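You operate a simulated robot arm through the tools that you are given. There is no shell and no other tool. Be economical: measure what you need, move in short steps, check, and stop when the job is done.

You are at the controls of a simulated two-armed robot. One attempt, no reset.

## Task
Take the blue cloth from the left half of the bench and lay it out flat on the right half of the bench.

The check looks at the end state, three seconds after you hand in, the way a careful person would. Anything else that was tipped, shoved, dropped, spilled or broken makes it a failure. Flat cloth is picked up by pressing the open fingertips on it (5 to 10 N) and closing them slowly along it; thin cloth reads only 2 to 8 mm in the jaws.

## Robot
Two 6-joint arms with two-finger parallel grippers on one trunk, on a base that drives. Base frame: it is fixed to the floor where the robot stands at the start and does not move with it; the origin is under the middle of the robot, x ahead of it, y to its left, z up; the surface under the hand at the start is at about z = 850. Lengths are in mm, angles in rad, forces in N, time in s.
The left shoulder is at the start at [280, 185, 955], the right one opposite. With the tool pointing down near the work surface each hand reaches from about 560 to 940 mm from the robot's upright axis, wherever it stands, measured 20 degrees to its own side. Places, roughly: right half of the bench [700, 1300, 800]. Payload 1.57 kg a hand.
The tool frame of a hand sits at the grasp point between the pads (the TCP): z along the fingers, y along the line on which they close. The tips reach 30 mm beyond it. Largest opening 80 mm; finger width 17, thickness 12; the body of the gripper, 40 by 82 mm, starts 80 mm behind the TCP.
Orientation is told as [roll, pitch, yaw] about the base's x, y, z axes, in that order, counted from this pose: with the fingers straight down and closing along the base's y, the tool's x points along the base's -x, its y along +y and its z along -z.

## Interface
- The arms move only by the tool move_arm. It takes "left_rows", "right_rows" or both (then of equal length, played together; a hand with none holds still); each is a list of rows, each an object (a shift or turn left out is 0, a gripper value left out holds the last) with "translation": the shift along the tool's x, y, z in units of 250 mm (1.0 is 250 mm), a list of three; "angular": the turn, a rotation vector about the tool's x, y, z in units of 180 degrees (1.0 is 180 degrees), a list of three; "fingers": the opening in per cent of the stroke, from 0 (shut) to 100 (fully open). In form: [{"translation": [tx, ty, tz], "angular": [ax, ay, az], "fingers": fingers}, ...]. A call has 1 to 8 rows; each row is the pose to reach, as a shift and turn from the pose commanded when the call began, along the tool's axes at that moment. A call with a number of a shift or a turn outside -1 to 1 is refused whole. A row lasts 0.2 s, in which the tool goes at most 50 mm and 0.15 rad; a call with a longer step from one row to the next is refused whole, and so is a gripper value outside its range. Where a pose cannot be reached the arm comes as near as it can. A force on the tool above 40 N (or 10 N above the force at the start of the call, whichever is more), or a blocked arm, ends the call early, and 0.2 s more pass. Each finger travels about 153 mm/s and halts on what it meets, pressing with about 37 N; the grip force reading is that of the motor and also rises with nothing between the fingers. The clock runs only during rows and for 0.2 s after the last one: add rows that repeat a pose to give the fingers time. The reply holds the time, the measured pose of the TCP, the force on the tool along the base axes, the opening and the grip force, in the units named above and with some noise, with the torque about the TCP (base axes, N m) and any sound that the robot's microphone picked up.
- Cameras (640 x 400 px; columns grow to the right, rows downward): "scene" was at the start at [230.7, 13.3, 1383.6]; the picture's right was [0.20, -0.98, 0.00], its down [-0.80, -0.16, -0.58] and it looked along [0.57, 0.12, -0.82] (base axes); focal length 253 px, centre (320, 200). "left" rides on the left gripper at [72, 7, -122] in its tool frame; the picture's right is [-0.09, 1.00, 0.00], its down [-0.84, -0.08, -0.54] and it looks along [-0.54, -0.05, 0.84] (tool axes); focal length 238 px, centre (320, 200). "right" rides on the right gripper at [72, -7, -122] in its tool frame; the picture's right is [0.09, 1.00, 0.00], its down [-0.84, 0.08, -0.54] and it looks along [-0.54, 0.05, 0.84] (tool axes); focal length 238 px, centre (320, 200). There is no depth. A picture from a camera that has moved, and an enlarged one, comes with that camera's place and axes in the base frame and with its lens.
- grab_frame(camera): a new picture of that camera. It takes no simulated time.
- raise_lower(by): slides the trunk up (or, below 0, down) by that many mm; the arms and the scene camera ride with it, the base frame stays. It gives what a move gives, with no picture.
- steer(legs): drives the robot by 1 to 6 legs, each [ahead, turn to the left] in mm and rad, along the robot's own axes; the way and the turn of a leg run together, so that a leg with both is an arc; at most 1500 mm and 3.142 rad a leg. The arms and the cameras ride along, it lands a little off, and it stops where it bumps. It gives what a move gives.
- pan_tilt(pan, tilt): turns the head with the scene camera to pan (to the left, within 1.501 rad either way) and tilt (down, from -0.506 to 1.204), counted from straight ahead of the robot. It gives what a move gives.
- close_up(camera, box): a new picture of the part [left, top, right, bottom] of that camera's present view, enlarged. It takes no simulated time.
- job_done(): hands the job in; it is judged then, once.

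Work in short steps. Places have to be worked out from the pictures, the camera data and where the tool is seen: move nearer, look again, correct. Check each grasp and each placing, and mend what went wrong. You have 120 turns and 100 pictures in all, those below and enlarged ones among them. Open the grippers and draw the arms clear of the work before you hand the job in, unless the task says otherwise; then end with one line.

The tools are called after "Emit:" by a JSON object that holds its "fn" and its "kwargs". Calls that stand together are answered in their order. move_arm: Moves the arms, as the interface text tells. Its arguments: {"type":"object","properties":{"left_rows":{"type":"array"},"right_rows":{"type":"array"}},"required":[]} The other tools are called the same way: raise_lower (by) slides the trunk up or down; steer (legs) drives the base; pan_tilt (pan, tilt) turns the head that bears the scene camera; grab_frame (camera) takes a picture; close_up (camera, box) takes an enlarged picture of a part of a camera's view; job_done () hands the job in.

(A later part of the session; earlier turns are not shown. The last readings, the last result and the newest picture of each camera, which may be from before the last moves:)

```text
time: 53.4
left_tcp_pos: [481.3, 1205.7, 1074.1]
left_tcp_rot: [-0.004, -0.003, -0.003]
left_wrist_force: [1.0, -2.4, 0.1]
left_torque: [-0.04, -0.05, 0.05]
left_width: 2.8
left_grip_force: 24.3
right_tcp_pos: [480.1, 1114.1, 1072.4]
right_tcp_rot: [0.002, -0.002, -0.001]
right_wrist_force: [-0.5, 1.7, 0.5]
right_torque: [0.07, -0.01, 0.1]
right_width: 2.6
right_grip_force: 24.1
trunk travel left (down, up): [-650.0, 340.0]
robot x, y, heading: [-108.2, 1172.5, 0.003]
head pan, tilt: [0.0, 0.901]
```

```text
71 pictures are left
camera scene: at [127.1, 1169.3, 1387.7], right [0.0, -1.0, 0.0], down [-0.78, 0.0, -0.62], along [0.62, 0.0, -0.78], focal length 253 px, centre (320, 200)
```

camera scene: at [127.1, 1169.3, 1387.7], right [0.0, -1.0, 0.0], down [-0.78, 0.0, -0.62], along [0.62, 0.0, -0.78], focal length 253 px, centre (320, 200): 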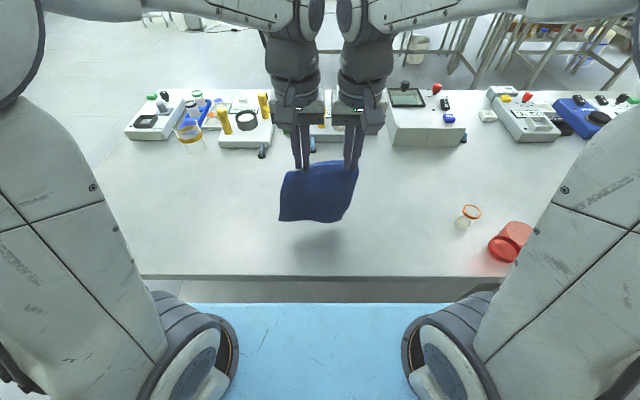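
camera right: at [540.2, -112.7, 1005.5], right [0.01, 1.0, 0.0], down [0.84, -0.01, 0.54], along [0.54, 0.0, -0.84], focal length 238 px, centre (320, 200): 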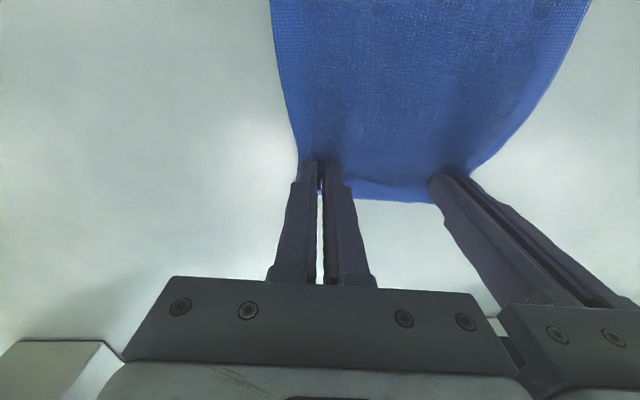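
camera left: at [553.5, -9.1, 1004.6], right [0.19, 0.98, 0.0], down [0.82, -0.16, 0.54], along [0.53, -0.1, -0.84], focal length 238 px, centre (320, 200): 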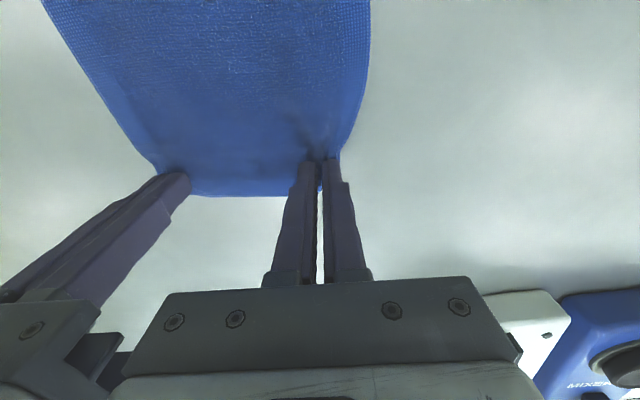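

The lower edge is about 13 mm above the bench, cloth spread to full width. I lay it down on an arc: forward and down, first half.

Emit:
{"fn": "move_arm", "kwargs": {"left_rows": [{"translation": [-0.024, 0, 0.06]}, {"translation": [-0.096, 0, 0.068]}, {"translation": [-0.172, 0, 0.08]}, {"translation": [-0.24, 0, 0.104]}, {"translation": [-0.308, 0, 0.132]}, {"translation": [-0.372, 0, 0.168]}, {"translation": [-0.432, 0, 0.208]}, {"translation": [-0.488, 0, 0.256]}], "right_rows": [{"translation": [-0.024, 0, 0.06]}, {"translation": [-0.096, 0, 0.068]}, {"translation": [-0.172, 0, 0.08]}, {"translation": [-0.24, 0, 0.104]}, {"translation": [-0.308, 0, 0.132]}, {"translation": [-0.372, 0, 0.168]}, {"translation": [-0.432, 0, 0.208]}, {"translation": [-0.488, 0, 0.256]}]}}

Emit:
{"fn": "grab_frame", "kwargs": {"camera": "scene"}}

```text
time: 55.2
left_tcp_pos: [605.5, 1205.4, 1010.6]
left_tcp_rot: [-0.002, -0.002, -0.003]
left_wrist_force: [1.5, -2.2, 0.1]
left_torque: [-0.04, -0.03, 0.1]
left_width: 2.7
left_grip_force: 24.5
right_tcp_pos: [601.8, 1113.8, 1009.8]
right_tcp_rot: [0.003, -0.002, -0.004]
right_wrist_force: [-1.7, 1.2, 0.3]
right_torque: [0.05, 0.0, 0.04]
right_width: 2.7
right_grip_force: 24.3
trunk travel left (down, up): [-650.0, 340.0]
robot x, y, heading: [-106.6, 1171.2, 0.002]
head pan, tilt: [0.0, 0.901]
```

```text
70 pictures are left
camera scene: at [127.1, 1169.3, 1387.6], right [0.0, -1.0, 0.0], down [-0.78, 0.0, -0.62], along [0.62, 0.0, -0.78], focal length 253 px, centre (320, 200)
```

scene: 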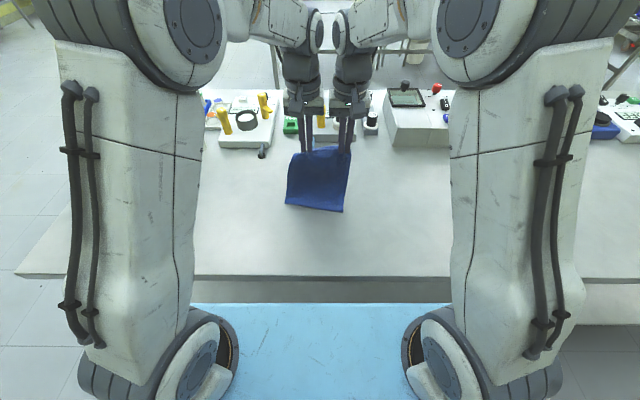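

The near edge lies at about x = 527 with the cloth trailing smoothly. I finish the arc, ending the hands near x = 704 just above contact (devices begin beyond x = 760).

Emit:
{"fn": "move_arm", "kwargs": {"left_rows": [{"translation": [-0.128, 0, 0.012]}, {"translation": [-0.2, 0, 0.064]}, {"translation": [-0.26, 0, 0.132]}, {"translation": [-0.312, 0, 0.216]}, {"translation": [-0.348, 0, 0.304]}, {"translation": [-0.372, 0, 0.392]}, {"translation": [-0.388, 0, 0.464]}, {"translation": [-0.396, 0, 0.496]}], "right_rows": [{"translation": [-0.128, 0, 0.012]}, {"translation": [-0.2, 0, 0.064]}, {"translation": [-0.26, 0, 0.132]}, {"translation": [-0.312, 0, 0.216]}, {"translation": [-0.348, 0, 0.304]}, {"translation": [-0.372, 0, 0.392]}, {"translation": [-0.388, 0, 0.464]}, {"translation": [-0.396, 0, 0.496]}]}}

Emit:
{"fn": "close_up", "kwargs": {"camera": "scene", "box": [200, 80, 440, 230]}}

Emit:
{"fn": "grab_frame", "kwargs": {"camera": "left"}}

```text
time: 57.0
left_tcp_pos: [703.6, 1203.9, 887.1]
left_tcp_rot: [-0.004, -0.003, -0.003]
left_wrist_force: [0.0, -2.5, 5.6]
left_torque: [-0.08, 0.04, 0.06]
left_width: 2.8
left_grip_force: 23.8
right_tcp_pos: [701.4, 1114.3, 886.5]
right_tcp_rot: [0.005, -0.005, -0.002]
right_wrist_force: [-1.7, 2.5, 9.9]
right_torque: [0.08, 0.02, 0.05]
right_width: 2.5
right_grip_force: 24.0
trunk travel left (down, up): [-650.0, 340.0]
robot x, y, heading: [-107.4, 1171.8, 0.004]
head pan, tilt: [0.0, 0.901]
```

```text
2.67 times, centred on (320, 155) of scene
camera zoom: at [126.5, 1169.3, 1388.1], right [0.0, -1.0, 0.0], down [-0.78, 0.0, -0.62], along [0.62, 0.0, -0.78], focal length 676 px, centre (320, 320)
```

zoom: 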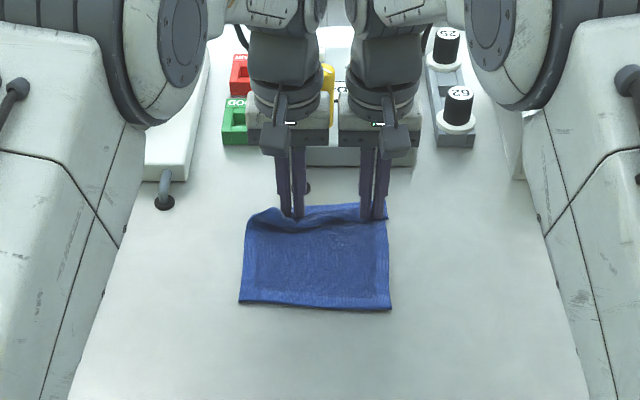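

```text
68 pictures are left
camera left: at [631.0, 1210.5, 1008.6], right [0.1, 1.0, 0.0], down [0.83, -0.08, 0.55], along [0.54, -0.05, -0.84], focal length 238 px, centre (320, 200)
```

left: 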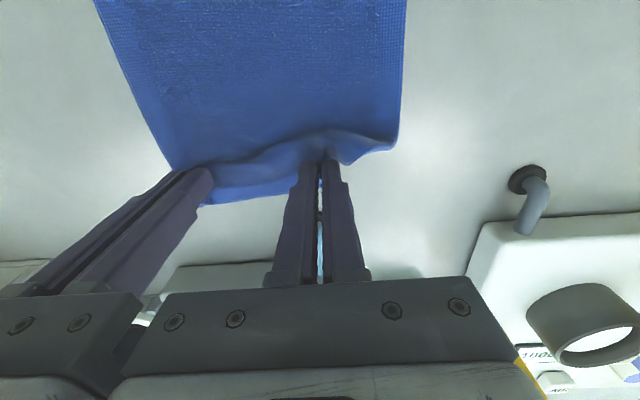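

The cloth is down but has slack: near edge at x = 577 and hands at 703, only 140 mm visible of about 197, with a wave by the left hand; there is a device foot near [759,1185], so I cannot pull further forward here. I lift again, back the robot 90 mm and re-lay nearer, leaving room for a final straightening pull.

Emit:
{"fn": "move_arm", "kwargs": {"left_rows": [{"translation": [0, 0, -0.1]}, {"translation": [0, 0, -0.22]}, {"translation": [0, 0, -0.36]}, {"translation": [0, 0, -0.5]}, {"translation": [0, 0, -0.64]}, {"translation": [0, 0, -0.8]}], "right_rows": [{"translation": [0, 0, -0.1]}, {"translation": [0, 0, -0.22]}, {"translation": [0, 0, -0.36]}, {"translation": [0, 0, -0.5]}, {"translation": [0, 0, -0.64]}, {"translation": [0, 0, -0.8]}]}}

Emit:
{"fn": "steer", "kwargs": {"legs": [[-90, 0]]}}

Emit:
{"fn": "grab_frame", "kwargs": {"camera": "scene"}}

```text
time: 58.4
left_tcp_pos: [704.8, 1204.4, 1085.6]
left_tcp_rot: [-0.002, 0.0, -0.003]
left_wrist_force: [0.9, -1.2, -0.4]
left_torque: [-0.04, -0.01, 0.1]
left_width: 2.6
left_grip_force: 23.8
right_tcp_pos: [701.3, 1113.1, 1086.2]
right_tcp_rot: [0.002, -0.002, -0.001]
right_wrist_force: [-0.3, 1.6, -1.2]
right_torque: [0.04, 0.02, 0.08]
right_width: 2.7
right_grip_force: 24.5
trunk travel left (down, up): [-650.0, 340.0]
robot x, y, heading: [-106.9, 1170.1, 0.004]
head pan, tilt: [0.0, 0.901]
```

```text
time: 59.5
left_tcp_pos: [613.3, 1204.8, 1084.4]
left_tcp_rot: [-0.001, -0.002, -0.003]
left_wrist_force: [0.2, -1.9, -1.0]
left_torque: [-0.03, 0.0, 0.03]
left_width: 2.6
left_grip_force: 23.8
right_tcp_pos: [610.3, 1113.2, 1085.3]
right_tcp_rot: [0.002, 0.0, -0.003]
right_wrist_force: [0.1, 2.1, -0.3]
right_torque: [0.05, 0.04, 0.04]
right_width: 2.6
right_grip_force: 23.5
trunk travel left (down, up): [-650.0, 340.0]
robot x, y, heading: [-200.1, 1170.4, 0.001]
head pan, tilt: [0.0, 0.901]
```

```text
67 pictures are left
camera scene: at [36.8, 1168.9, 1387.5], right [0.0, -1.0, 0.0], down [-0.78, 0.0, -0.62], along [0.62, 0.0, -0.78], focal length 253 px, centre (320, 200)
```

scene: 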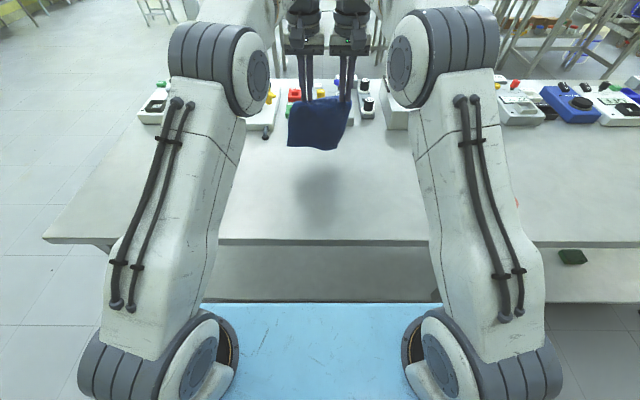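

The cloth hangs straight again, lower edge about 50 mm above the bench. I bring the hands back to x = 440 and lower till the edge is about to touch.

Emit:
{"fn": "move_arm", "kwargs": {"left_rows": [{"translation": [0.14, 0, 0]}, {"translation": [0.28, 0, 0]}, {"translation": [0.42, 0, 0]}, {"translation": [0.56, 0, 0]}, {"translation": [0.69, 0, 0.04]}, {"translation": [0.69, 0, 0.1]}, {"translation": [0.69, 0, 0.14]}, {"translation": [0.69, 0, 0.14]}], "right_rows": [{"translation": [0.14, 0, 0]}, {"translation": [0.28, 0, 0]}, {"translation": [0.42, 0, 0]}, {"translation": [0.56, 0, 0]}, {"translation": [0.69, 0, 0.04]}, {"translation": [0.69, 0, 0.1]}, {"translation": [0.69, 0, 0.14]}, {"translation": [0.69, 0, 0.14]}]}}

Emit:
{"fn": "grab_frame", "kwargs": {"camera": "scene"}}

```text
time: 61.3
left_tcp_pos: [441.2, 1205.1, 1049.8]
left_tcp_rot: [-0.003, 0.0, -0.004]
left_wrist_force: [-0.3, -3.3, -0.1]
left_torque: [-0.1, -0.03, 0.03]
left_width: 2.7
left_grip_force: 24.0
right_tcp_pos: [437.8, 1112.6, 1051.0]
right_tcp_rot: [0.003, -0.003, -0.003]
right_wrist_force: [-0.4, 1.2, -1.1]
right_torque: [0.07, 0.02, 0.06]
right_width: 2.8
right_grip_force: 23.2
trunk travel left (down, up): [-650.0, 340.0]
robot x, y, heading: [-201.2, 1169.3, 0.003]
head pan, tilt: [0.0, 0.901]
```

```text
66 pictures are left
camera scene: at [36.5, 1168.9, 1387.6], right [0.0, -1.0, 0.0], down [-0.78, 0.0, -0.62], along [0.62, 0.0, -0.78], focal length 253 px, centre (320, 200)
```

scene: 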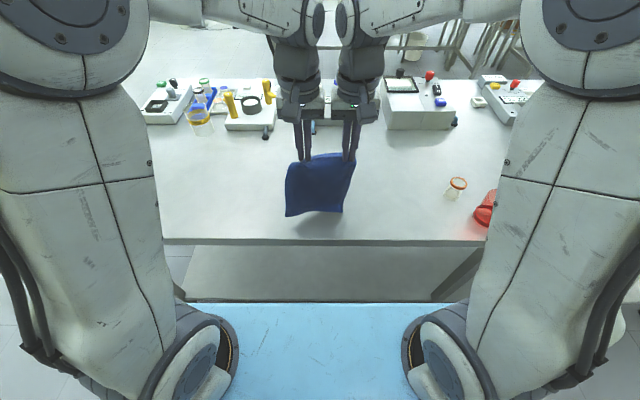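

The lower edge just touches the bench near x = 420. I lay it on a slightly smaller arc, with some slack so the laid part stays put.

Emit:
{"fn": "move_arm", "kwargs": {"left_rows": [{"translation": [-0.048, 0, 0.04]}, {"translation": [-0.136, 0, 0.064]}, {"translation": [-0.216, 0, 0.096]}, {"translation": [-0.292, 0, 0.14]}, {"translation": [-0.364, 0, 0.196]}, {"translation": [-0.424, 0, 0.256]}, {"translation": [-0.472, 0, 0.32]}, {"translation": [-0.508, 0, 0.388]}], "right_rows": [{"translation": [-0.048, 0, 0.04]}, {"translation": [-0.136, 0, 0.064]}, {"translation": [-0.216, 0, 0.096]}, {"translation": [-0.292, 0, 0.14]}, {"translation": [-0.364, 0, 0.196]}, {"translation": [-0.424, 0, 0.256]}, {"translation": [-0.472, 0, 0.32]}, {"translation": [-0.508, 0, 0.388]}]}}

Emit:
{"fn": "close_up", "kwargs": {"camera": "scene", "box": [200, 80, 440, 230]}}

```text
time: 63.1
left_tcp_pos: [568.2, 1203.5, 953.0]
left_tcp_rot: [-0.003, 0.0, -0.004]
left_wrist_force: [-0.1, -1.7, 0.1]
left_torque: [-0.07, -0.04, 0.07]
left_width: 2.8
left_grip_force: 24.5
right_tcp_pos: [564.2, 1112.9, 953.3]
right_tcp_rot: [0.003, -0.002, -0.002]
right_wrist_force: [-0.8, 1.5, 0.0]
right_torque: [0.05, 0.04, 0.07]
right_width: 2.7
right_grip_force: 23.4
trunk travel left (down, up): [-650.0, 340.0]
robot x, y, heading: [-195.9, 1169.3, 0.008]
head pan, tilt: [0.0, 0.901]
```

```text
2.67 times, centred on (320, 155) of scene
camera zoom: at [36.2, 1168.9, 1387.6], right [0.0, -1.0, 0.0], down [-0.78, 0.0, -0.62], along [0.62, 0.0, -0.78], focal length 676 px, centre (320, 320)
```

zoom: 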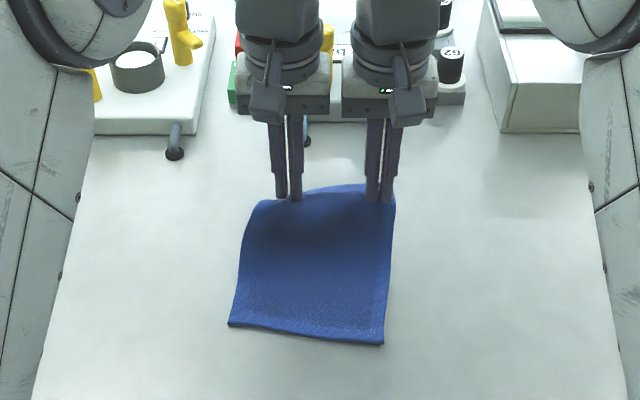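

The near edge stays at about x = 448. I finish: forward and down to just at contact.

Emit:
{"fn": "move_arm", "kwargs": {"left_rows": [{"translation": [-0.09, 0, 0.02]}, {"translation": [-0.15, 0, 0.06]}, {"translation": [-0.2, 0, 0.11]}, {"translation": [-0.24, 0, 0.16]}, {"translation": [-0.27, 0, 0.2]}, {"translation": [-0.3, 0, 0.235]}, {"translation": [-0.33, 0, 0.26]}, {"translation": [-0.36, 0, 0.26]}], "right_rows": [{"translation": [-0.09, 0, 0.02]}, {"translation": [-0.15, 0, 0.06]}, {"translation": [-0.2, 0, 0.11]}, {"translation": [-0.24, 0, 0.16]}, {"translation": [-0.27, 0, 0.2]}, {"translation": [-0.3, 0, 0.235]}, {"translation": [-0.33, 0, 0.26]}, {"translation": [-0.36, 0, 0.26]}]}}

Emit:
{"fn": "close_up", "kwargs": {"camera": "scene", "box": [200, 80, 440, 230]}}

Emit:
{"fn": "grab_frame", "kwargs": {"camera": "left"}}

```text
time: 64.9
left_tcp_pos: [657.8, 1204.1, 888.8]
left_tcp_rot: [-0.001, -0.002, -0.003]
left_wrist_force: [0.6, -1.5, 1.7]
left_torque: [-0.09, -0.03, 0.06]
left_width: 2.8
left_grip_force: 23.7
right_tcp_pos: [655.0, 1112.6, 886.9]
right_tcp_rot: [0.003, -0.003, -0.001]
right_wrist_force: [0.2, 1.2, 0.6]
right_torque: [0.03, 0.0, 0.06]
right_width: 2.9
right_grip_force: 24.1
trunk travel left (down, up): [-650.0, 340.0]
robot x, y, heading: [-196.2, 1171.7, 0.007]
head pan, tilt: [0.0, 0.901]
```

```text
2.67 times, centred on (320, 155) of scene
camera zoom: at [36.3, 1168.9, 1387.6], right [0.0, -1.0, 0.0], down [-0.78, 0.0, -0.62], along [0.62, 0.0, -0.78], focal length 676 px, centre (320, 320)
```

zoom: 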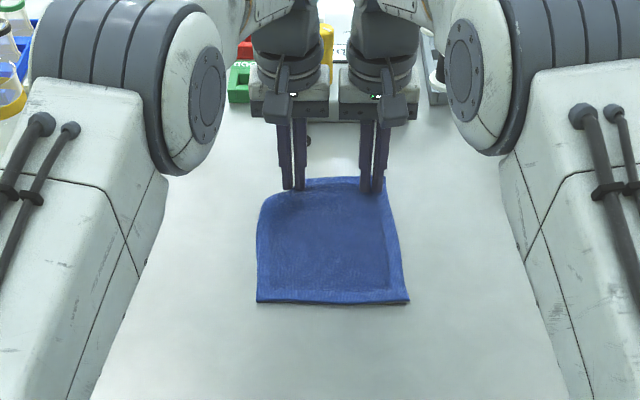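

```text
63 pictures are left
camera left: at [585.3, 1209.9, 1010.0], right [0.1, 1.0, 0.0], down [0.84, -0.08, 0.54], along [0.54, -0.05, -0.84], focal length 238 px, centre (320, 200)
```

left: 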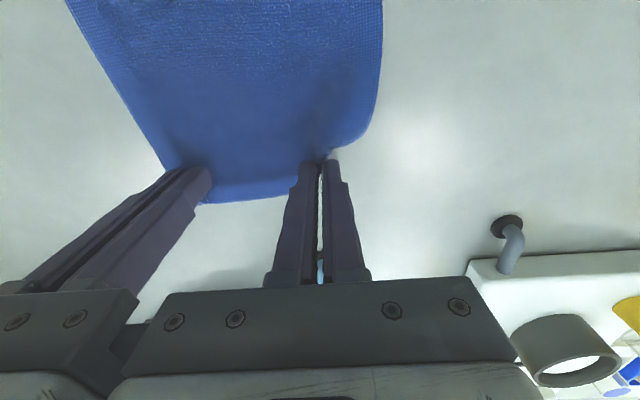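

The cloth is now nearly flat, from x = 491 to 676; the left far corner looks slightly tucked by the hand. I press lightly and open the fingers slowly so the tips spread the pinched ridges outward.

Emit:
{"fn": "move_arm", "kwargs": {"left_rows": [{"translation": [0, 0, 0.01]}, {"translation": [0, 0, 0.01], "fingers": 6}, {"translation": [0, 0, 0.012], "fingers": 11}, {"translation": [0, 0, 0.014], "fingers": 16}, {"translation": [0, 0, 0.016], "fingers": 21}, {"translation": [0, 0, 0.016], "fingers": 26}, {"translation": [0, 0, 0.016], "fingers": 31}, {"translation": [0, 0, 0.016], "fingers": 35}], "right_rows": [{"translation": [0, 0, 0.008]}, {"translation": [0, 0, 0.008], "fingers": 6}, {"translation": [0, 0, 0.01], "fingers": 11}, {"translation": [0, 0, 0.012], "fingers": 16}, {"translation": [0, 0, 0.014], "fingers": 21}, {"translation": [0, 0, 0.014], "fingers": 26}, {"translation": [0, 0, 0.014], "fingers": 31}, {"translation": [0, 0, 0.014], "fingers": 35}]}}

Emit:
{"fn": "grab_frame", "kwargs": {"camera": "left"}}

Emit:
{"fn": "grab_frame", "kwargs": {"camera": "right"}}

```text
time: 66.7
left_tcp_pos: [658.1, 1203.3, 885.8]
left_tcp_rot: [-0.002, -0.003, -0.004]
left_wrist_force: [-0.4, 2.2, 7.7]
left_torque: [-0.09, -0.03, 0.01]
left_width: 27.0
left_grip_force: 0.1
right_tcp_pos: [655.3, 1113.1, 885.7]
right_tcp_rot: [0.001, -0.003, -0.001]
right_wrist_force: [-0.4, -0.3, 2.0]
right_torque: [0.03, -0.03, -0.01]
right_width: 27.2
right_grip_force: 0.0
trunk travel left (down, up): [-650.0, 340.0]
robot x, y, heading: [-199.7, 1168.5, 0.005]
head pan, tilt: [0.0, 0.901]
```

```text
62 pictures are left
camera left: at [585.0, 1209.9, 1006.3], right [0.1, 1.0, 0.0], down [0.84, -0.08, 0.54], along [0.54, -0.05, -0.84], focal length 238 px, centre (320, 200)
```

left: 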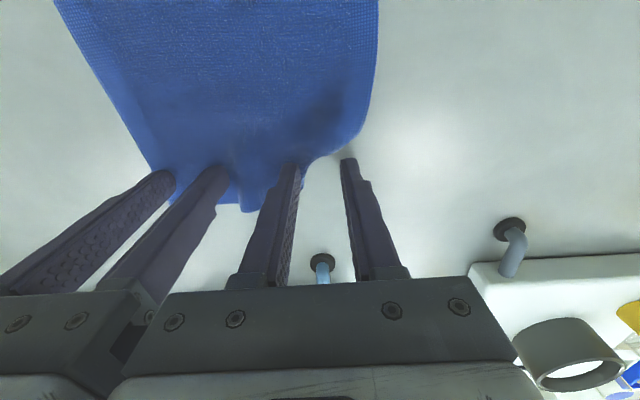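

```text
61 pictures are left
camera right: at [582.3, 1107.0, 1007.6], right [-0.09, 1.0, 0.0], down [0.84, 0.07, 0.54], along [0.54, 0.05, -0.84], focal length 238 px, centre (320, 200)
```

right: 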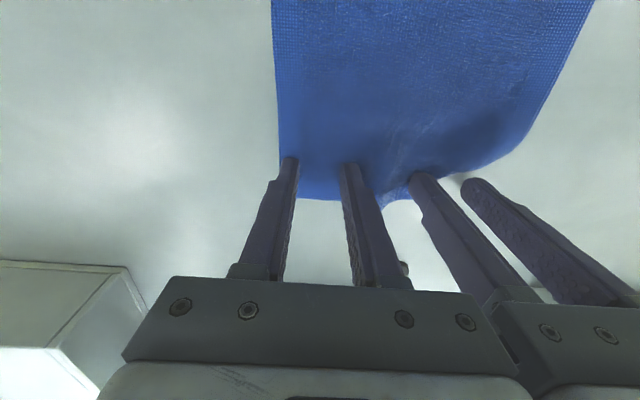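

The right corner lies flat; the left far corner is tucked under. I lift both hands clear and look.

Emit:
{"fn": "move_arm", "kwargs": {"left_rows": [{"translation": [0, 0, -0.1]}, {"translation": [0, 0.1, -0.28]}, {"translation": [0, 0.25, -0.38]}, {"translation": [0, 0.4, -0.48]}, {"translation": [0, 0.55, -0.55]}], "right_rows": [{"translation": [0, 0, -0.1]}, {"translation": [0, -0.1, -0.28]}, {"translation": [0, -0.25, -0.38]}, {"translation": [0, -0.4, -0.48]}, {"translation": [0, -0.55, -0.55]}]}}

Emit:
{"fn": "close_up", "kwargs": {"camera": "scene", "box": [240, 110, 400, 210]}}

Emit:
{"fn": "grab_frame", "kwargs": {"camera": "left"}}

```text
refused: row 2 steps farther than a row can; nothing moved
```

```text
4.00 times, centred on (320, 160) of scene
camera zoom: at [36.1, 1169.0, 1387.7], right [0.0, -1.0, 0.0], down [-0.78, 0.0, -0.62], along [0.62, 0.0, -0.78], focal length 1014 px, centre (320, 360)
```

zoom: 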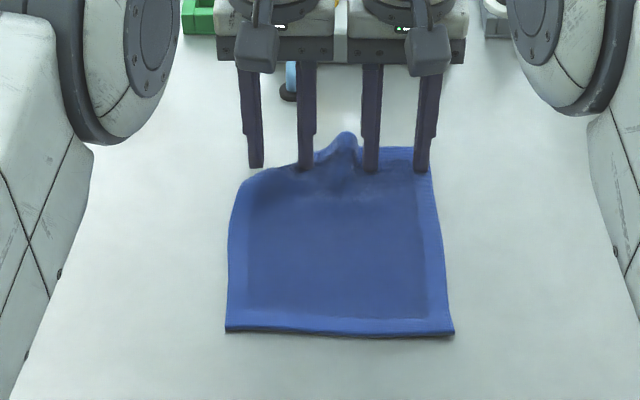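

```text
59 pictures are left
camera left: at [585.0, 1209.9, 1006.3], right [0.1, 1.0, 0.0], down [0.84, -0.08, 0.54], along [0.54, -0.05, -0.84], focal length 238 px, centre (320, 200)
```

left: 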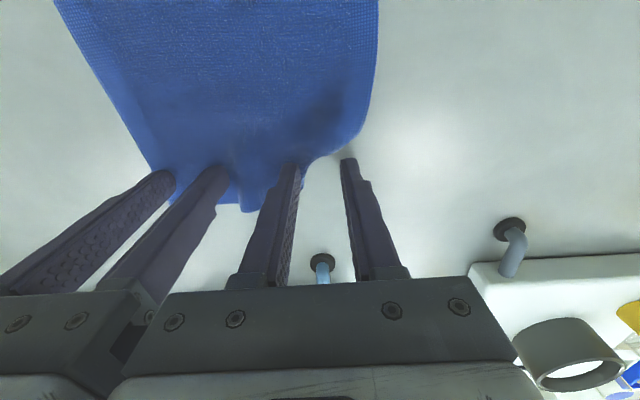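

That step was too long. I repeat the retreat in shorter steps.

Emit:
{"fn": "move_arm", "kwargs": {"left_rows": [{"translation": [0, 0, -0.08]}, {"translation": [0, 0, -0.22]}, {"translation": [0, 0.1, -0.34]}, {"translation": [0, 0.24, -0.4]}, {"translation": [0, 0.4, -0.45]}, {"translation": [0, 0.56, -0.5]}], "right_rows": [{"translation": [0, 0, -0.08]}, {"translation": [0, 0, -0.22]}, {"translation": [0, -0.1, -0.34]}, {"translation": [0, -0.24, -0.4]}, {"translation": [0, -0.4, -0.45]}, {"translation": [0, -0.56, -0.5]}]}}

Emit:
{"fn": "close_up", "kwargs": {"camera": "scene", "box": [240, 110, 400, 210]}}

Emit:
{"fn": "grab_frame", "kwargs": {"camera": "left"}}

```text
time: 68.1
left_tcp_pos: [657.5, 1343.4, 1008.7]
left_tcp_rot: [-0.001, -0.003, -0.004]
left_wrist_force: [0.0, -0.7, -0.8]
left_torque: [0.0, 0.01, 0.0]
left_width: 27.7
left_grip_force: 0.0
right_tcp_pos: [653.9, 972.5, 1009.9]
right_tcp_rot: [0.002, -0.002, -0.001]
right_wrist_force: [0.0, -0.4, -0.5]
right_torque: [-0.01, 0.02, 0.02]
right_width: 28.4
right_grip_force: 0.0
trunk travel left (down, up): [-650.0, 340.0]
robot x, y, heading: [-198.2, 1169.8, 0.004]
head pan, tilt: [0.0, 0.901]
```

```text
4.00 times, centred on (320, 160) of scene
camera zoom: at [36.5, 1169.0, 1387.5], right [0.0, -1.0, 0.0], down [-0.78, 0.0, -0.62], along [0.62, 0.0, -0.78], focal length 1014 px, centre (320, 360)
```

zoom: 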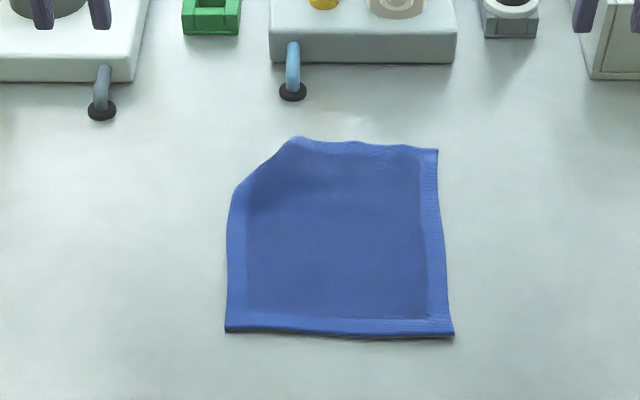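

```text
57 pictures are left
camera left: at [585.4, 1350.4, 1130.7], right [0.1, 1.0, 0.0], down [0.84, -0.08, 0.54], along [0.54, -0.05, -0.84], focal length 238 px, centre (320, 200)
```

left: 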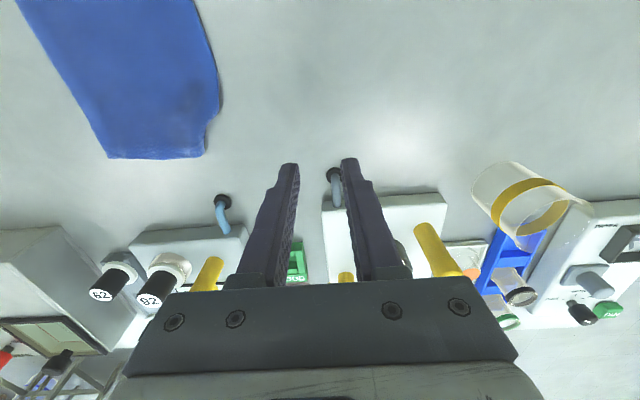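

Everything is flat except the far-left corner, which is folded under along a line from about [628,1236] to [692,1193]. I will pinch the single layer inside the fold at about [637,1181], lift so the corner hangs free, and lay it back moving inward so the flap goes outward.

Emit:
{"fn": "move_arm", "kwargs": {"left_rows": [{"translation": [0.02, -0.16, 0]}, {"translation": [0.04, -0.33, 0]}, {"translation": [0.06, -0.5, 0]}, {"translation": [0.082, -0.65, 0.06]}, {"translation": [0.082, -0.65, 0.2]}, {"translation": [0.082, -0.65, 0.34]}, {"translation": [0.082, -0.65, 0.46]}, {"translation": [0.082, -0.65, 0.46]}]}}

Emit:
{"fn": "grab_frame", "kwargs": {"camera": "left"}}

```text
time: 69.9
left_tcp_pos: [637.1, 1181.0, 895.9]
left_tcp_rot: [-0.002, -0.001, -0.003]
left_wrist_force: [0.2, -0.1, -0.8]
left_torque: [0.01, -0.01, 0.02]
left_width: 27.8
left_grip_force: 0.1
right_tcp_pos: [654.6, 972.2, 1009.6]
right_tcp_rot: [0.004, 0.0, -0.002]
right_wrist_force: [0.3, -0.4, 0.0]
right_torque: [-0.01, 0.01, -0.01]
right_width: 28.1
right_grip_force: 0.1
trunk travel left (down, up): [-650.0, 340.0]
robot x, y, heading: [-199.0, 1170.7, 0.002]
head pan, tilt: [0.0, 0.901]
```

```text
56 pictures are left
camera left: at [564.1, 1186.9, 1016.2], right [0.1, 1.0, 0.0], down [0.84, -0.08, 0.54], along [0.54, -0.05, -0.84], focal length 238 px, centre (320, 200)
```

left: 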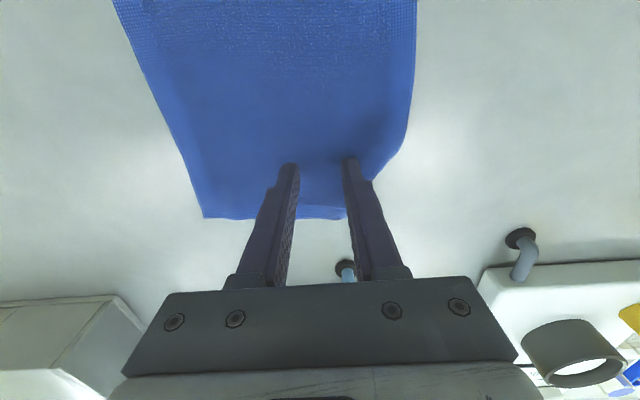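

Placement is right. I press down to about 8 N.

Emit:
{"fn": "move_arm", "kwargs": {"left_rows": [{"translation": [0, 0, 0.03]}, {"translation": [0, 0, 0.046]}, {"translation": [0, 0, 0.054]}, {"translation": [0, 0, 0.054]}]}}

```text
time: 70.9
left_tcp_pos: [637.9, 1181.2, 883.2]
left_tcp_rot: [-0.005, -0.005, -0.003]
left_wrist_force: [-2.0, 1.3, 18.7]
left_torque: [0.34, -0.03, 0.06]
left_width: 28.0
left_grip_force: 0.3
right_tcp_pos: [653.7, 972.0, 1011.4]
right_tcp_rot: [0.002, -0.002, -0.001]
right_wrist_force: [-0.5, -0.4, -0.6]
right_torque: [-0.02, 0.0, -0.03]
right_width: 28.0
right_grip_force: 0.0
trunk travel left (down, up): [-650.0, 340.0]
robot x, y, heading: [-196.7, 1170.0, 0.006]
head pan, tilt: [0.0, 0.901]
```

That is 19 N (outer finger rests on the double layer). I ease off about 1.3 mm and close slowly.

Emit:
{"fn": "move_arm", "kwargs": {"left_rows": [{"translation": [0, 0, -0.005], "fingers": 31}, {"translation": [0, 0, -0.005], "fingers": 26}, {"translation": [0, 0, -0.005], "fingers": 21}, {"translation": [0, 0, -0.005], "fingers": 16}, {"translation": [0, 0, -0.005], "fingers": 11}, {"translation": [0, 0, -0.005], "fingers": 6}, {"translation": [0, 0, -0.005], "fingers": 0}, {"translation": [0, 0, -0.005], "fingers": 0}]}}

Emit:
{"fn": "grab_frame", "kwargs": {"camera": "left"}}

```text
time: 72.7
left_tcp_pos: [636.0, 1182.9, 883.7]
left_tcp_rot: [-0.002, -0.003, -0.002]
left_wrist_force: [-0.4, 2.3, 20.0]
left_torque: [0.31, -0.11, 0.02]
left_width: 3.6
left_grip_force: 24.7
right_tcp_pos: [653.4, 972.8, 1010.4]
right_tcp_rot: [0.002, -0.004, -0.001]
right_wrist_force: [-0.6, 0.0, -0.3]
right_torque: [0.02, 0.03, 0.0]
right_width: 27.9
right_grip_force: 0.1
trunk travel left (down, up): [-650.0, 340.0]
robot x, y, heading: [-197.8, 1170.1, 0.005]
head pan, tilt: [0.0, 0.901]
```

```text
55 pictures are left
camera left: at [564.0, 1187.8, 1004.6], right [0.1, 1.0, 0.0], down [0.83, -0.08, 0.54], along [0.54, -0.05, -0.84], focal length 238 px, centre (320, 200)
```

left: 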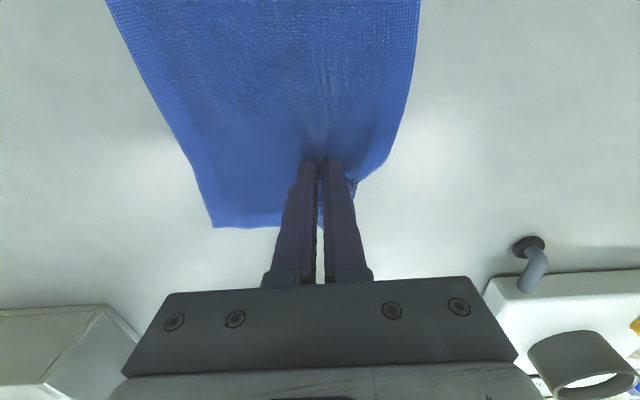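

Gripped (3.6 mm). I lift 90 mm, drifting outward, and check how the corner hangs.

Emit:
{"fn": "move_arm", "kwargs": {"left_rows": [{"translation": [0, 0, -0.08]}, {"translation": [0, 0, -0.18]}, {"translation": [0, 0, -0.28]}, {"translation": [0, 0, -0.38]}, {"translation": [-0.03, 0.05, -0.4]}, {"translation": [-0.06, 0.1, -0.4]}, {"translation": [-0.06, 0.1, -0.4]}]}}

Emit:
{"fn": "close_up", "kwargs": {"camera": "scene", "box": [240, 110, 400, 210]}}

Emit:
{"fn": "grab_frame", "kwargs": {"camera": "left"}}

Emit:
{"fn": "grab_frame", "kwargs": {"camera": "right"}}

```text
time: 74.3
left_tcp_pos: [651.5, 1207.0, 982.0]
left_tcp_rot: [-0.001, -0.002, -0.005]
left_wrist_force: [1.1, 0.7, -1.0]
left_torque: [0.0, -0.04, 0.01]
left_width: 3.7
left_grip_force: 24.6
right_tcp_pos: [654.5, 973.0, 1009.6]
right_tcp_rot: [0.001, -0.002, -0.001]
right_wrist_force: [-0.4, -0.3, -0.4]
right_torque: [0.02, 0.02, 0.02]
right_width: 28.0
right_grip_force: 0.1
trunk travel left (down, up): [-650.0, 340.0]
robot x, y, heading: [-201.1, 1169.5, 0.003]
head pan, tilt: [0.0, 0.901]
```

```text
4.00 times, centred on (320, 160) of scene
camera zoom: at [36.5, 1168.9, 1387.6], right [0.0, -1.0, 0.0], down [-0.78, 0.0, -0.62], along [0.62, 0.0, -0.78], focal length 1014 px, centre (320, 360)
```

zoom: 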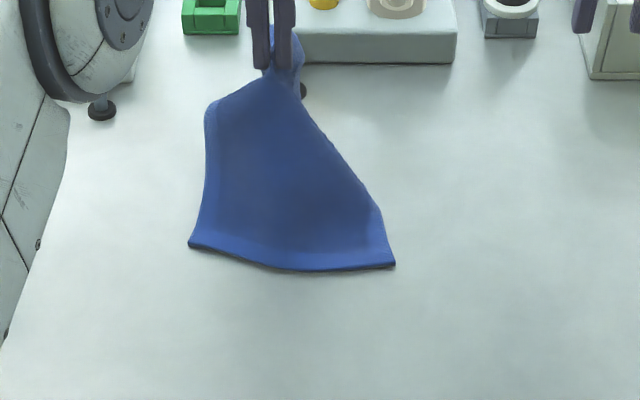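

```text
53 pictures are left
camera left: at [579.5, 1212.5, 1103.1], right [0.1, 1.0, 0.0], down [0.84, -0.08, 0.54], along [0.54, -0.05, -0.84], focal length 238 px, centre (320, 200)
```

left: 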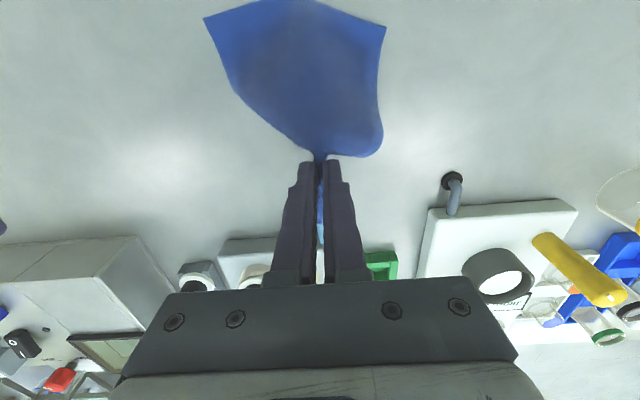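

```text
52 pictures are left
camera right: at [582.3, 965.7, 1132.3], right [-0.09, 1.0, 0.0], down [0.84, 0.07, 0.54], along [0.54, 0.05, -0.84], focal length 238 px, centre (320, 200)
```

right: 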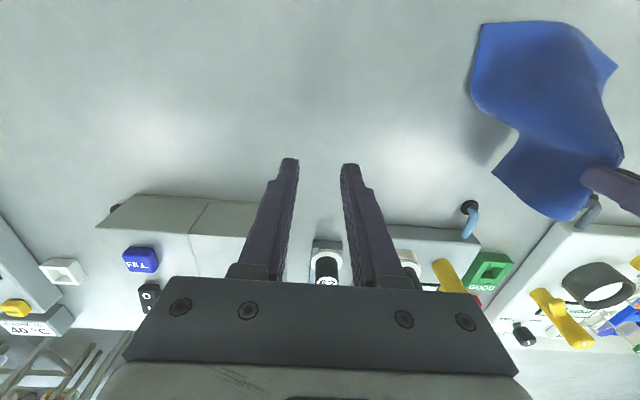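

Lifting at one point dragged the near edge to x of about 560, and the far corners hang loose. A better plan: set this down, then grip the two clean near corners right at the edge, lift so all of it hangs free and unfolds, and lay it the other way, towards the robot. First I set it down and release.

Emit:
{"fn": "move_arm", "kwargs": {"left_rows": [{"translation": [-0.06, 0, 0.06]}, {"translation": [-0.1, 0, 0.14]}, {"translation": [-0.13, 0, 0.22]}, {"translation": [-0.136, 0, 0.3]}, {"translation": [-0.136, 0, 0.36]}, {"translation": [-0.136, 0, 0.36], "fingers": 35}, {"translation": [-0.136, 0, 0.36]}, {"translation": [-0.136, 0, 0.28]}]}}

Emit:
{"fn": "move_arm", "kwargs": {"left_rows": [{"translation": [0, 0, -0.1]}, {"translation": [0, 0, -0.28]}, {"translation": [0, 0.14, -0.36]}, {"translation": [0, 0.3, -0.36]}, {"translation": [0, 0.48, -0.36]}]}}

Emit:
{"fn": "close_up", "kwargs": {"camera": "scene", "box": [240, 110, 400, 210]}}

```text
time: 76.1
left_tcp_pos: [681.2, 1206.9, 911.1]
left_tcp_rot: [-0.003, -0.002, -0.004]
left_wrist_force: [0.1, -0.4, 0.2]
left_torque: [-0.02, -0.01, 0.01]
left_width: 28.1
left_grip_force: 0.1
left hand out of reach, approached as far as the arm can: row 3, 4, 8
right_tcp_pos: [654.4, 971.6, 1009.7]
right_tcp_rot: [0.002, -0.003, -0.001]
right_wrist_force: [0.1, 0.9, 0.1]
right_torque: [-0.01, -0.04, -0.02]
right_width: 28.1
right_grip_force: 0.0
trunk travel left (down, up): [-650.0, 340.0]
robot x, y, heading: [-199.6, 1169.1, 0.002]
head pan, tilt: [0.0, 0.901]
```

```text
time: 77.3
left_tcp_pos: [679.5, 1327.5, 1002.2]
left_tcp_rot: [-0.003, 0.001, -0.006]
left_wrist_force: [0.7, -0.4, -0.4]
left_torque: [-0.01, 0.0, -0.02]
left_width: 28.1
left_grip_force: 0.0
left hand out of reach, approached as far as the arm can: row 1, 2, 3, 4
right_tcp_pos: [654.7, 971.4, 1010.2]
right_tcp_rot: [0.001, -0.002, -0.002]
right_wrist_force: [0.1, -0.2, 0.5]
right_torque: [0.0, -0.04, 0.0]
right_width: 27.9
right_grip_force: 0.0
trunk travel left (down, up): [-650.0, 340.0]
robot x, y, heading: [-200.3, 1168.6, 0.001]
head pan, tilt: [0.0, 0.901]
```

```text
4.00 times, centred on (320, 160) of scene
camera zoom: at [36.2, 1168.6, 1387.6], right [0.0, -1.0, 0.0], down [-0.78, 0.0, -0.62], along [0.62, 0.0, -0.78], focal length 1014 px, centre (320, 360)
```

zoom: 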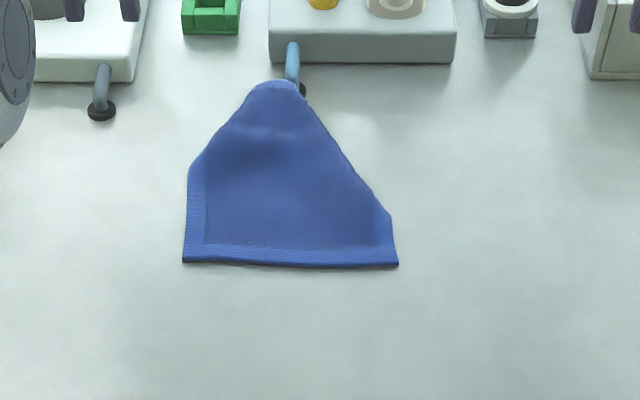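

The near edge is straight: corners about [555,1269] and [551,1111]. I bring both hands above points 11 mm inside that edge, 58 mm either side of its middle, with a small opening.

Emit:
{"fn": "move_arm", "kwargs": {"left_rows": [{"translation": [0.1, -0.07, 0], "fingers": 24}, {"translation": [0.2, -0.14, 0]}, {"translation": [0.3, -0.21, 0]}, {"translation": [0.4, -0.28, 0]}, {"translation": [0.458, -0.318, 0.1]}, {"translation": [0.458, -0.318, 0.2]}], "right_rows": [{"translation": [0.07, 0.13, 0], "fingers": 24}, {"translation": [0.14, 0.26, 0]}, {"translation": [0.21, 0.39, 0]}, {"translation": [0.28, 0.52, 0]}, {"translation": [0.35, 0.64, 0.1]}, {"translation": [0.359, 0.642, 0.23]}]}}

Emit:
{"fn": "grab_frame", "kwargs": {"camera": "left"}}

Emit:
{"fn": "grab_frame", "kwargs": {"camera": "right"}}

```text
time: 78.7
left_tcp_pos: [565.5, 1247.2, 950.1]
left_tcp_rot: [-0.001, -0.003, -0.005]
left_wrist_force: [-0.7, -0.4, 0.4]
left_torque: [0.0, -0.02, 0.02]
left_width: 19.2
left_grip_force: 0.0
right_tcp_pos: [563.6, 1135.4, 952.3]
right_tcp_rot: [0.001, -0.002, -0.001]
right_wrist_force: [0.2, 0.0, -0.1]
right_torque: [0.01, -0.04, 0.0]
right_width: 19.0
right_grip_force: 0.0
trunk travel left (down, up): [-650.0, 340.0]
robot x, y, heading: [-198.0, 1170.5, 0.002]
head pan, tilt: [0.0, 0.901]
```

```text
50 pictures are left
camera left: at [493.4, 1254.3, 1072.1], right [0.1, 1.0, 0.0], down [0.83, -0.08, 0.54], along [0.54, -0.05, -0.84], focal length 238 px, centre (320, 200)
```

left: 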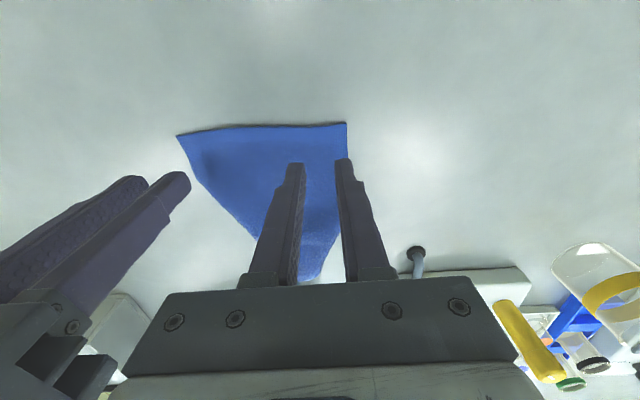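

```text
49 pictures are left
camera right: at [491.5, 1127.8, 1075.0], right [-0.09, 1.0, 0.0], down [0.84, 0.07, 0.54], along [0.54, 0.05, -0.84], focal length 238 px, centre (320, 200)
```

right: 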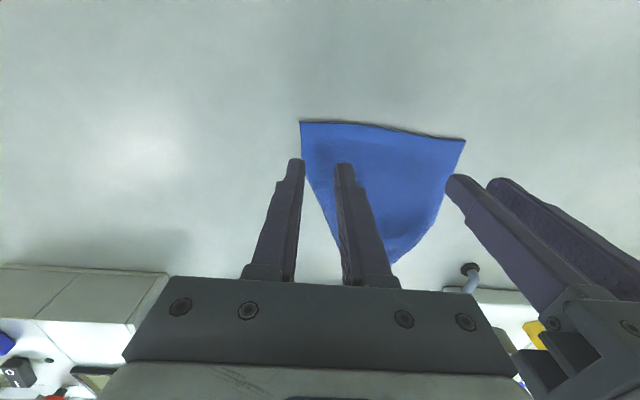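

Corners confirmed at [555,1273] and [551,1115]; right hand is right, left needs +5 mm in y. I go down close to contact.

Emit:
{"fn": "move_arm", "kwargs": {"left_rows": [{"translation": [0, 0.022, 0.1]}, {"translation": [0, 0.022, 0.2]}, {"translation": [0, 0.022, 0.25]}, {"translation": [0, 0.022, 0.265]}, {"translation": [0, 0.022, 0.265]}], "right_rows": [{"translation": [0, 0, 0.1]}, {"translation": [0, 0, 0.2]}, {"translation": [0, 0, 0.255]}, {"translation": [0, 0, 0.27]}, {"translation": [0, 0, 0.27]}]}}

Emit:
{"fn": "grab_frame", "kwargs": {"camera": "left"}}

Emit:
{"fn": "grab_frame", "kwargs": {"camera": "right"}}

```text
time: 79.9
left_tcp_pos: [567.0, 1253.1, 884.3]
left_tcp_rot: [-0.001, -0.002, -0.004]
left_wrist_force: [-0.5, -0.5, 1.1]
left_torque: [0.02, -0.01, -0.04]
left_width: 19.3
left_grip_force: 0.1
right_tcp_pos: [565.2, 1133.5, 885.6]
right_tcp_rot: [0.002, -0.001, -0.003]
right_wrist_force: [0.7, -1.0, 0.7]
right_torque: [0.0, -0.03, -0.01]
right_width: 19.2
right_grip_force: 0.0
trunk travel left (down, up): [-650.0, 340.0]
robot x, y, heading: [-194.9, 1172.0, -0.0]
head pan, tilt: [0.0, 0.901]
```

```text
48 pictures are left
camera left: at [494.1, 1260.2, 1006.4], right [0.1, 1.0, 0.0], down [0.84, -0.08, 0.54], along [0.54, -0.05, -0.84], focal length 238 px, centre (320, 200)
```

left: 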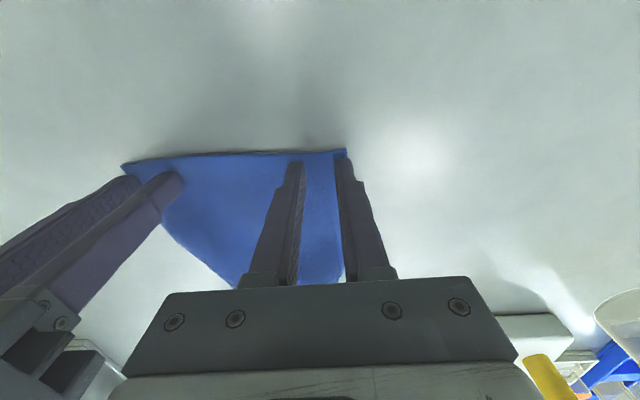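

```text
47 pictures are left
camera right: at [492.6, 1127.2, 1007.4], right [-0.09, 1.0, 0.0], down [0.84, 0.07, 0.54], along [0.54, 0.05, -0.84], focal length 238 px, centre (320, 200)
```

right: 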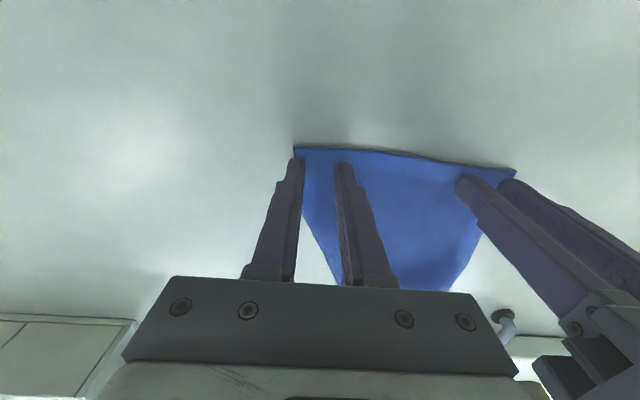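

Both pairs of tips are on the cloth right by the corners. I nudge each 2 mm inward and press.

Emit:
{"fn": "move_arm", "kwargs": {"left_rows": [{"translation": [0, -0.01, 0.0]}, {"translation": [0, -0.01, 0.008]}, {"translation": [0, -0.01, 0.012]}, {"translation": [0, -0.01, 0.012]}], "right_rows": [{"translation": [0, 0.01, 0.0]}, {"translation": [0, 0.01, 0.008]}, {"translation": [0, 0.01, 0.014]}, {"translation": [0, 0.01, 0.014]}]}}

```text
time: 80.9
left_tcp_pos: [567.6, 1251.9, 883.4]
left_tcp_rot: [-0.002, -0.003, -0.004]
left_wrist_force: [0.5, 2.2, 7.3]
left_torque: [0.05, 0.01, -0.03]
left_width: 19.1
left_grip_force: 0.1
right_tcp_pos: [565.1, 1136.9, 884.0]
right_tcp_rot: [0.003, -0.004, -0.002]
right_wrist_force: [-0.8, -1.5, 13.2]
right_torque: [0.03, 0.05, -0.02]
right_width: 18.9
right_grip_force: 0.0
trunk travel left (down, up): [-650.0, 340.0]
robot x, y, heading: [-200.4, 1170.3, 0.005]
head pan, tilt: [0.0, 0.901]
```

Forces 7 and 13 N. I close both slowly, left slightly deeper and right slightly eased.

Emit:
{"fn": "move_arm", "kwargs": {"left_rows": [{"translation": [0, 0, 0.002], "fingers": 21}, {"translation": [0, 0, 0.002], "fingers": 18}, {"translation": [0, 0, 0.002], "fingers": 15}, {"translation": [0, 0, 0.002], "fingers": 12}, {"translation": [0, 0, 0.002], "fingers": 9}, {"translation": [0, 0, 0.002], "fingers": 5}, {"translation": [0, 0, 0.002], "fingers": 0}, {"translation": [0, 0, 0.002], "fingers": 0}], "right_rows": [{"translation": [0, 0, -0.002], "fingers": 21}, {"translation": [0, 0, -0.002], "fingers": 18}, {"translation": [0, 0, -0.002], "fingers": 15}, {"translation": [0, 0, -0.002], "fingers": 12}, {"translation": [0, 0, -0.002], "fingers": 9}, {"translation": [0, 0, -0.002], "fingers": 5}, {"translation": [0, 0, -0.002], "fingers": 0}, {"translation": [0, 0, -0.002], "fingers": 0}]}}

Emit:
{"fn": "grab_frame", "kwargs": {"camera": "left"}}

Emit:
{"fn": "grab_frame", "kwargs": {"camera": "right"}}

```text
time: 82.7
left_tcp_pos: [567.0, 1250.3, 883.8]
left_tcp_rot: [-0.003, -0.005, -0.002]
left_wrist_force: [0.9, -5.7, 15.9]
left_torque: [-0.23, -0.05, 0.01]
left_width: 3.6
left_grip_force: 24.7
right_tcp_pos: [564.9, 1136.5, 881.6]
right_tcp_rot: [0.002, -0.002, -0.001]
right_wrist_force: [0.7, 4.6, 13.4]
right_torque: [0.12, -0.04, 0.01]
right_width: 0.0
right_grip_force: 20.7
trunk travel left (down, up): [-650.0, 340.0]
robot x, y, heading: [-195.6, 1168.7, 0.002]
head pan, tilt: [0.0, 0.901]
```

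```text
46 pictures are left
camera left: at [493.6, 1257.0, 1004.2], right [0.1, 1.0, 0.0], down [0.83, -0.08, 0.55], along [0.54, -0.05, -0.84], focal length 238 px, centre (320, 200)
```

left: 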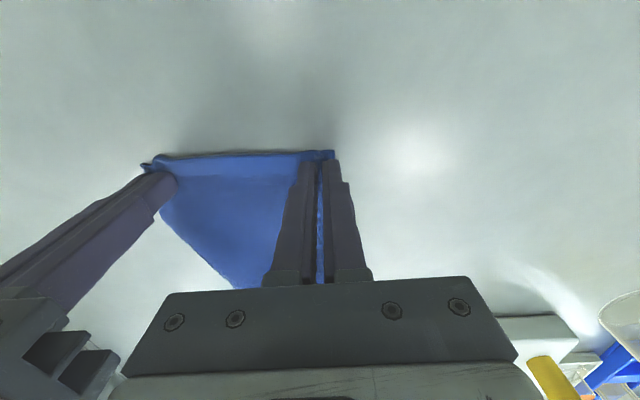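

```text
45 pictures are left
camera right: at [492.1, 1129.9, 1005.3], right [-0.09, 1.0, 0.0], down [0.84, 0.07, 0.54], along [0.54, 0.05, -0.84], focal length 238 px, centre (320, 200)
```

right: 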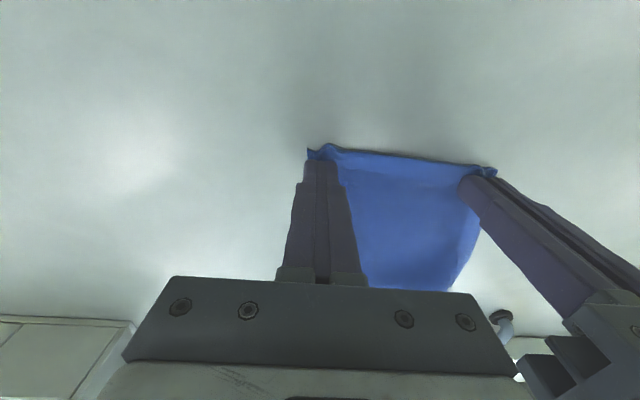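

Left holds (3.6 mm); right missed (0.0). I reopen the right fingers wider, shift 5 mm inward and press again.

Emit:
{"fn": "move_arm", "kwargs": {"right_rows": [{"translation": [0, 0, -0.02], "fingers": 15}, {"translation": [0, 0.016, -0.03], "fingers": 30}, {"translation": [0, 0.016, -0.03], "fingers": 30}, {"translation": [-0.004, 0.016, -0.01]}, {"translation": [-0.004, 0.016, 0.0]}, {"translation": [-0.004, 0.016, 0.0]}]}}

Emit:
{"fn": "grab_frame", "kwargs": {"camera": "right"}}

```text
time: 84.1
left_tcp_pos: [566.5, 1251.0, 883.6]
left_tcp_rot: [-0.002, -0.004, -0.005]
left_wrist_force: [-0.6, -3.0, 20.4]
left_torque: [-0.09, 0.0, -0.03]
left_width: 3.5
left_grip_force: 24.8
right_tcp_pos: [565.9, 1139.4, 883.1]
right_tcp_rot: [0.002, -0.004, -0.002]
right_wrist_force: [-1.7, -0.7, 6.1]
right_torque: [0.12, 0.03, 0.01]
right_width: 23.7
right_grip_force: 0.1
trunk travel left (down, up): [-650.0, 340.0]
robot x, y, heading: [-198.9, 1170.0, 0.003]
head pan, tilt: [0.0, 0.901]
```

```text
44 pictures are left
camera right: at [493.2, 1133.5, 1005.4], right [-0.09, 1.0, 0.0], down [0.84, 0.07, 0.54], along [0.54, 0.05, -0.84], focal length 238 px, centre (320, 200)
```

right: 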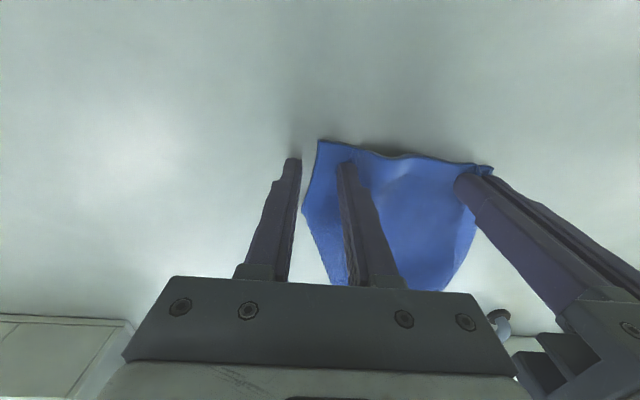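

The right near corner slid to about y = 1137. I lift, shift 17 mm inward with a 26 % opening, and press to about 10 N.

Emit:
{"fn": "move_arm", "kwargs": {"right_rows": [{"translation": [0, 0, -0.03]}, {"translation": [0.01, 0.035, -0.04], "fingers": 26}, {"translation": [0.012, 0.068, -0.04]}, {"translation": [0.012, 0.068, -0.01]}, {"translation": [0.012, 0.068, 0.003]}, {"translation": [0.012, 0.068, 0.003]}]}}

Emit:
{"fn": "grab_frame", "kwargs": {"camera": "right"}}

```text
time: 85.5
left_tcp_pos: [567.3, 1249.7, 883.3]
left_tcp_rot: [-0.001, -0.004, -0.004]
left_wrist_force: [0.7, -2.8, 20.8]
left_torque: [-0.11, 0.01, 0.01]
left_width: 3.2
left_grip_force: 23.8
right_tcp_pos: [562.5, 1157.4, 883.2]
right_tcp_rot: [0.002, -0.004, -0.002]
right_wrist_force: [-1.1, -1.1, 7.6]
right_torque: [0.1, 0.01, 0.02]
right_width: 20.3
right_grip_force: 0.1
trunk travel left (down, up): [-650.0, 340.0]
robot x, y, heading: [-201.2, 1167.6, 0.005]
head pan, tilt: [0.0, 0.901]
```

```text
43 pictures are left
camera right: at [490.3, 1150.8, 1005.3], right [-0.09, 1.0, 0.0], down [0.83, 0.07, 0.55], along [0.54, 0.05, -0.84], focal length 238 px, centre (320, 200)
```

right: 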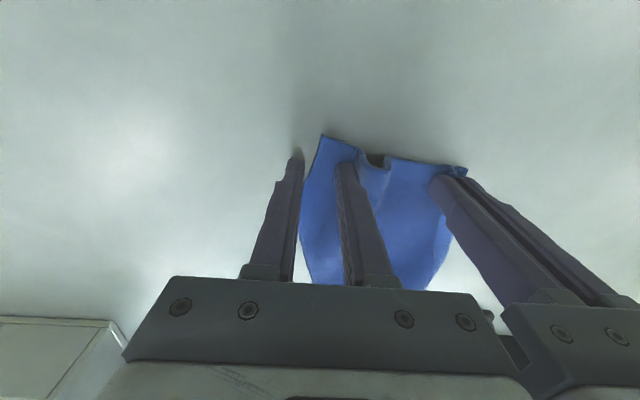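

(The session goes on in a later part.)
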